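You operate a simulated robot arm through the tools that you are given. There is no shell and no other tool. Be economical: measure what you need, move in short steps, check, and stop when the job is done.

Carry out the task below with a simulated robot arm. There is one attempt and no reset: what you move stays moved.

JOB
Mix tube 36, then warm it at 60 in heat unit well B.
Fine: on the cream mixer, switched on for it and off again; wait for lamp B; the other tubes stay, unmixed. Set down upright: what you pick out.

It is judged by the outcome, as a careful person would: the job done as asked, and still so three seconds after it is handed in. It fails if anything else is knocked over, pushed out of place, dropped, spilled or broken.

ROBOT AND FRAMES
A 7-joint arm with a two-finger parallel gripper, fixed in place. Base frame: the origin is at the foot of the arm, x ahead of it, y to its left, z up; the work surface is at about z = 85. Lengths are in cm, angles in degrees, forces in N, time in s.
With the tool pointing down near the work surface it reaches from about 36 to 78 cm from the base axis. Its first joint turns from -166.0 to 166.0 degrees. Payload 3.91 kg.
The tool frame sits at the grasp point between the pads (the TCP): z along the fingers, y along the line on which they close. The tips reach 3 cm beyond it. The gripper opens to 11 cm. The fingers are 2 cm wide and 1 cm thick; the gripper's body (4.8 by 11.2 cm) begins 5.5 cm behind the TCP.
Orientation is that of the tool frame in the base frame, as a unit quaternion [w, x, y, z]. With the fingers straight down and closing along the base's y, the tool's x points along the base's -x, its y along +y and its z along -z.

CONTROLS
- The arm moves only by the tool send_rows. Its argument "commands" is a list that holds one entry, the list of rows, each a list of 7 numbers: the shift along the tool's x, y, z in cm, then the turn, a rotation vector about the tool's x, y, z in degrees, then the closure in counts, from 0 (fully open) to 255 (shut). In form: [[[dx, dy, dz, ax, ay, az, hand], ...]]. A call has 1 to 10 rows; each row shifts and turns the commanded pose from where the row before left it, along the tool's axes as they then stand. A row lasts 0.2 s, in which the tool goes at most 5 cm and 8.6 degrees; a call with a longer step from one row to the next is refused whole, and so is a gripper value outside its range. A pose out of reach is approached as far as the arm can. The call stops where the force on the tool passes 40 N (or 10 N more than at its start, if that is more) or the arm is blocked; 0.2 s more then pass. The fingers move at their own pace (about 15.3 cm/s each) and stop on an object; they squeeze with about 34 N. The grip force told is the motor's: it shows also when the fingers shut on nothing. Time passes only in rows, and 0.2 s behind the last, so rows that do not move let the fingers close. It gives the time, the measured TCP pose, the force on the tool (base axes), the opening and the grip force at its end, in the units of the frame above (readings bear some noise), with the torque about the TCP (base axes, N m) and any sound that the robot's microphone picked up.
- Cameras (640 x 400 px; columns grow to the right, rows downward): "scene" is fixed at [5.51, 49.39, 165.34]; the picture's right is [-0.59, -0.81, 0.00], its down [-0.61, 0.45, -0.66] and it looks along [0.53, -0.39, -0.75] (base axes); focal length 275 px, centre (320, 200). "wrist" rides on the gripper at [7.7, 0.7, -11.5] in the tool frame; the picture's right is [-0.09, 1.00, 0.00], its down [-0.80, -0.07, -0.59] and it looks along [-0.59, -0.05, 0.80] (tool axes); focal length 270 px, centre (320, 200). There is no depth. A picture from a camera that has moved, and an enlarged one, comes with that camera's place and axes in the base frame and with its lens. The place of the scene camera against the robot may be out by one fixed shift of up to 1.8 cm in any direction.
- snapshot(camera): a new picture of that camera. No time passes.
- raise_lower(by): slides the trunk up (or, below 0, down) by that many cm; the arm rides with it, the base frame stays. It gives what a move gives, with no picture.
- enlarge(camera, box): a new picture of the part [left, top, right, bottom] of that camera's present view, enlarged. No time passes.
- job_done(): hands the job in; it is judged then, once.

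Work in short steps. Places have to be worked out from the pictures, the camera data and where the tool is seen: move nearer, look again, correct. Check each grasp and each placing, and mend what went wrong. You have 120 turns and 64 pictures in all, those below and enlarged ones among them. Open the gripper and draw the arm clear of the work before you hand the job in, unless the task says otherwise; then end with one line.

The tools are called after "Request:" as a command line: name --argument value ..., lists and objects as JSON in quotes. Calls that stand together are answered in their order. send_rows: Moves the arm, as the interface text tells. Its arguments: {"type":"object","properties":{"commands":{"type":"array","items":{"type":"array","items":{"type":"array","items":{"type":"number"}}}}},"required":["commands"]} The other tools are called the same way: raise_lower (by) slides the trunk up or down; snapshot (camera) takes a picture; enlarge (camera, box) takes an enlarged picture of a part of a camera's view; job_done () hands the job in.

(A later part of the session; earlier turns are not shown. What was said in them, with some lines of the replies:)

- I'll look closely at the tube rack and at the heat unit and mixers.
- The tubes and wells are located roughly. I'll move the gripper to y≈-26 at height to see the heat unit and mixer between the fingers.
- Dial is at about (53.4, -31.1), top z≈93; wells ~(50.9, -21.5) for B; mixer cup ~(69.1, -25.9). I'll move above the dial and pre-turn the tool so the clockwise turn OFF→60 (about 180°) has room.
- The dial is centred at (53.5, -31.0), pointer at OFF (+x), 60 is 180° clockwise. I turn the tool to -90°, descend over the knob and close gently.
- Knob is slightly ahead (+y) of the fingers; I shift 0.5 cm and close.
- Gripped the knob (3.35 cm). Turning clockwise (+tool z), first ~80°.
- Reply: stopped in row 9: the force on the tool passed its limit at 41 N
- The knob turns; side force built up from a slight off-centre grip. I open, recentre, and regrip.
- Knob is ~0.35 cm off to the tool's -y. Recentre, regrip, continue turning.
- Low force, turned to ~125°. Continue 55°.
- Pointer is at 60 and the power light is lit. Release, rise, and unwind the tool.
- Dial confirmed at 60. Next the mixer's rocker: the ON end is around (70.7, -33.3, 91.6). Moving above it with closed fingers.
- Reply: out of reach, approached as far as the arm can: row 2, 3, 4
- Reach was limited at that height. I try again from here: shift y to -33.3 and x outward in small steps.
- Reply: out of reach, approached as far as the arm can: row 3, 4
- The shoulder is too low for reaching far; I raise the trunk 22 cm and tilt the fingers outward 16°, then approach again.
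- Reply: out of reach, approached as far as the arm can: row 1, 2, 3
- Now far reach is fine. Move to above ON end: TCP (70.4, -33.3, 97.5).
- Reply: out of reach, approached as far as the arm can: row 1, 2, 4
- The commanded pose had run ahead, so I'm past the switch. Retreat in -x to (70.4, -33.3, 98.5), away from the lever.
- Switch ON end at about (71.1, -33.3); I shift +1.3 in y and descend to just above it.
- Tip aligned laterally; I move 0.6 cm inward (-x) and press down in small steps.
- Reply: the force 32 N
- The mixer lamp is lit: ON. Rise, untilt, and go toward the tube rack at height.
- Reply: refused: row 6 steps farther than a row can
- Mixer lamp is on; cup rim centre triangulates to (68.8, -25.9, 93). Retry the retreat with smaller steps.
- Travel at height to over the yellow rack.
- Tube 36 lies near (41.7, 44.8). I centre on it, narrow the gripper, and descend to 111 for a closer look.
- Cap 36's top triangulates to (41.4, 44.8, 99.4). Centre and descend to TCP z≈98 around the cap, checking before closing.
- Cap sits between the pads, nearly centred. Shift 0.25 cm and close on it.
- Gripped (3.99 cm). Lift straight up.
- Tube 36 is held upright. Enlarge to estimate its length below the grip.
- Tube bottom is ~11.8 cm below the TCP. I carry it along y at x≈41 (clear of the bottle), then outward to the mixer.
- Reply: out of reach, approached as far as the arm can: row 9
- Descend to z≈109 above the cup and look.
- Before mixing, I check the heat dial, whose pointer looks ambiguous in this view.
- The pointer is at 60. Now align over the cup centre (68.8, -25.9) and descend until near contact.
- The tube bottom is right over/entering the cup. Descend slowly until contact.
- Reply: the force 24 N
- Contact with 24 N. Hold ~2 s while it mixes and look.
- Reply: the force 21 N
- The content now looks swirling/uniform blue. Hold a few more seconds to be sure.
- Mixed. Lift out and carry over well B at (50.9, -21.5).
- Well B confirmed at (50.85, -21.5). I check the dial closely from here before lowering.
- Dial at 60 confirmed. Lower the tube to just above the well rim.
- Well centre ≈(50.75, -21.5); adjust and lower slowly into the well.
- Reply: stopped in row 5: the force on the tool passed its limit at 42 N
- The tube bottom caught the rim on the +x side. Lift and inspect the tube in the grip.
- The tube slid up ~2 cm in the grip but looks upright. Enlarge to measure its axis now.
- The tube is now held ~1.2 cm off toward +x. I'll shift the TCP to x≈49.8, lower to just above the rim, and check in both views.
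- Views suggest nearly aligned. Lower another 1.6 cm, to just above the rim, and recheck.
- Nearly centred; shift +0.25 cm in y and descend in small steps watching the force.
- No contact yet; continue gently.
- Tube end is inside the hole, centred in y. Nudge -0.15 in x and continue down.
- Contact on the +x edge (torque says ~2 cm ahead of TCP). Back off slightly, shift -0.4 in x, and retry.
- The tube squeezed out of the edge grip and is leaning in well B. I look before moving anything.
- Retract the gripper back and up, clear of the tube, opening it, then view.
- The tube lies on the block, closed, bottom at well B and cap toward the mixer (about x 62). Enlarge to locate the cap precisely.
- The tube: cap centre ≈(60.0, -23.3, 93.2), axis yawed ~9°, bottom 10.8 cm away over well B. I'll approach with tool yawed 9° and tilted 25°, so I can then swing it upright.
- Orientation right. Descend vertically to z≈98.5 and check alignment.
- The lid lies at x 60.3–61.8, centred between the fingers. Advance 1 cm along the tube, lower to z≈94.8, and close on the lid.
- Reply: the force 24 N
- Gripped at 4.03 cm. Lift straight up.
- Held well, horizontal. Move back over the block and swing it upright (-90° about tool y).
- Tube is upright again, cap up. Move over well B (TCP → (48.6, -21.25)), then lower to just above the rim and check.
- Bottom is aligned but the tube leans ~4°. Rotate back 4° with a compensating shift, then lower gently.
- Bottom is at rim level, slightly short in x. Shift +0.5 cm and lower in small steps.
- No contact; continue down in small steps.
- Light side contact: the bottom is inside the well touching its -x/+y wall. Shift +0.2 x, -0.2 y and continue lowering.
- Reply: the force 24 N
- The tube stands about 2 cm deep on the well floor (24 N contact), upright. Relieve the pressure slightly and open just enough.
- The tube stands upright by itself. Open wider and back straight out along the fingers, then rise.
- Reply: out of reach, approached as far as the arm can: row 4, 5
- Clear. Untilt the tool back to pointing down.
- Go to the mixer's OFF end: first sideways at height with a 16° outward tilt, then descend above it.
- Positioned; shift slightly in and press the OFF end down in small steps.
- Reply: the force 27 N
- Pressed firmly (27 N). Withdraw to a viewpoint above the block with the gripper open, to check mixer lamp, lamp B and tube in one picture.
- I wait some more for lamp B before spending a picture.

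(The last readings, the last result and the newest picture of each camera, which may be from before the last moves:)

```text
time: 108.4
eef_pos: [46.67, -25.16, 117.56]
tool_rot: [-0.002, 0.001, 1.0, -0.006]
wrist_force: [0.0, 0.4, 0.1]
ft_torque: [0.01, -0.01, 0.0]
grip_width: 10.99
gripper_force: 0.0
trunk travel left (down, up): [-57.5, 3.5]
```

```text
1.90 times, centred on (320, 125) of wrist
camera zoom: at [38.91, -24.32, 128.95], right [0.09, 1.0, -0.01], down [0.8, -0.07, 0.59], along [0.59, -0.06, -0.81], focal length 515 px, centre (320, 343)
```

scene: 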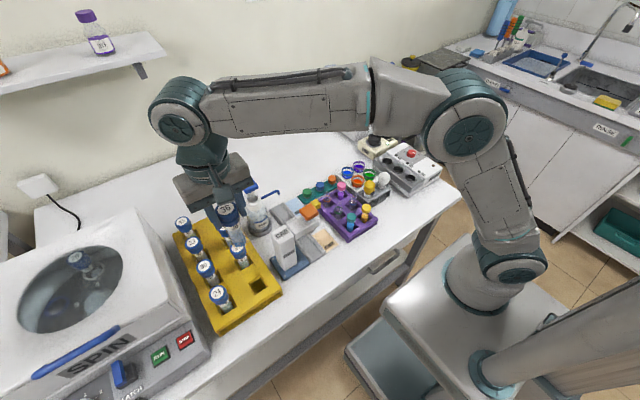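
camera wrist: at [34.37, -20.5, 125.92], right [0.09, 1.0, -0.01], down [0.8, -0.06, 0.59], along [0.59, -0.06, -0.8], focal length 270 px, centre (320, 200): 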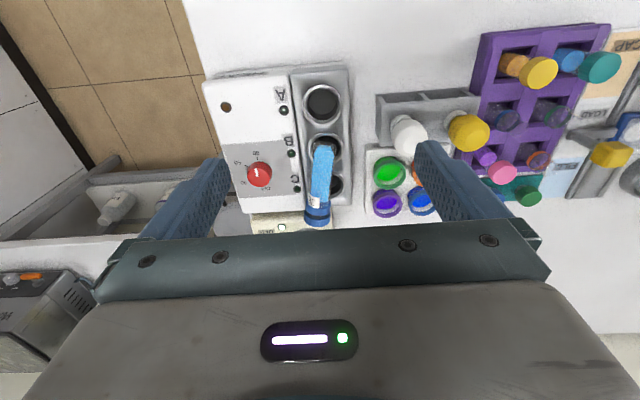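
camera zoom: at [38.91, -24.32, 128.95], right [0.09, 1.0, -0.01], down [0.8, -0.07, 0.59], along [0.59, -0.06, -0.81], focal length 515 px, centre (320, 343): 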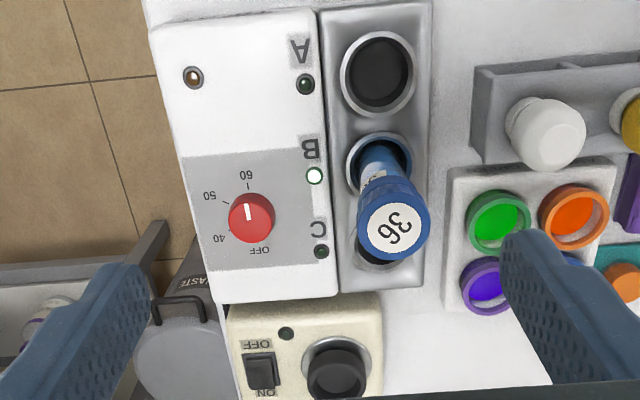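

Lamp B is lit, the mixer lamp is off, and tube 36 stands upright in well B with the dial at 60. I draw the arm clear upward.

Request:
send_rows --commands '[[[0, 0, -3, 0, 0, 0, 0], [0, 0, -3, 0, 0, 0, 0], [0, 4, -1, 0, 0, 0, 0], [0, 4, 0, 0, 0, 0, 0], [0, 4, 0, 0, 0, 0, 0], [0, 0, 0, 0, 0, 0, 0]]]'

Request:
snapshot --camera "scene"

```text
time: 109.8
eef_pos: [46.56, -12.9, 124.59]
tool_rot: [-0.002, 0.001, 1.0, -0.005]
wrist_force: [-0.6, -0.2, -0.6]
ft_torque: [-0.01, 0.0, 0.01]
grip_width: 11.0
gripper_force: 0.1
trunk travel left (down, up): [-57.5, 3.5]
```

```text
0 pictures are left
```

scene: 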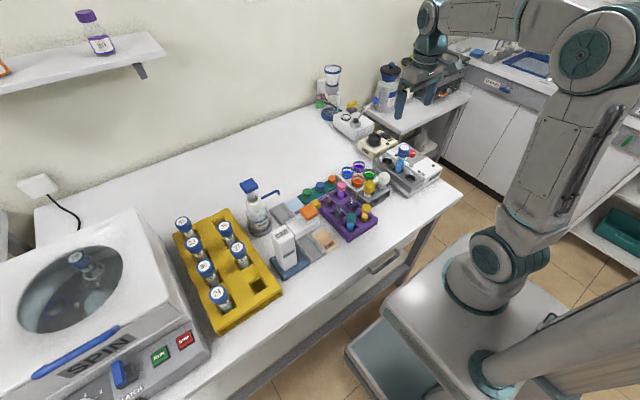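

Everything is in place, and the arm is clear with the gripper open. I hand the job in.

Request:
job_done

```text
The job is handed in.
```

Tube 36 was mixed on the cream mixer, which is off again, and it stands upright in well B with the dial at 60 and lamp B lit; while going into the well it slipped from the gripper and tipped over, capped, onto the heat unit, and I saw no spill and set it upright.
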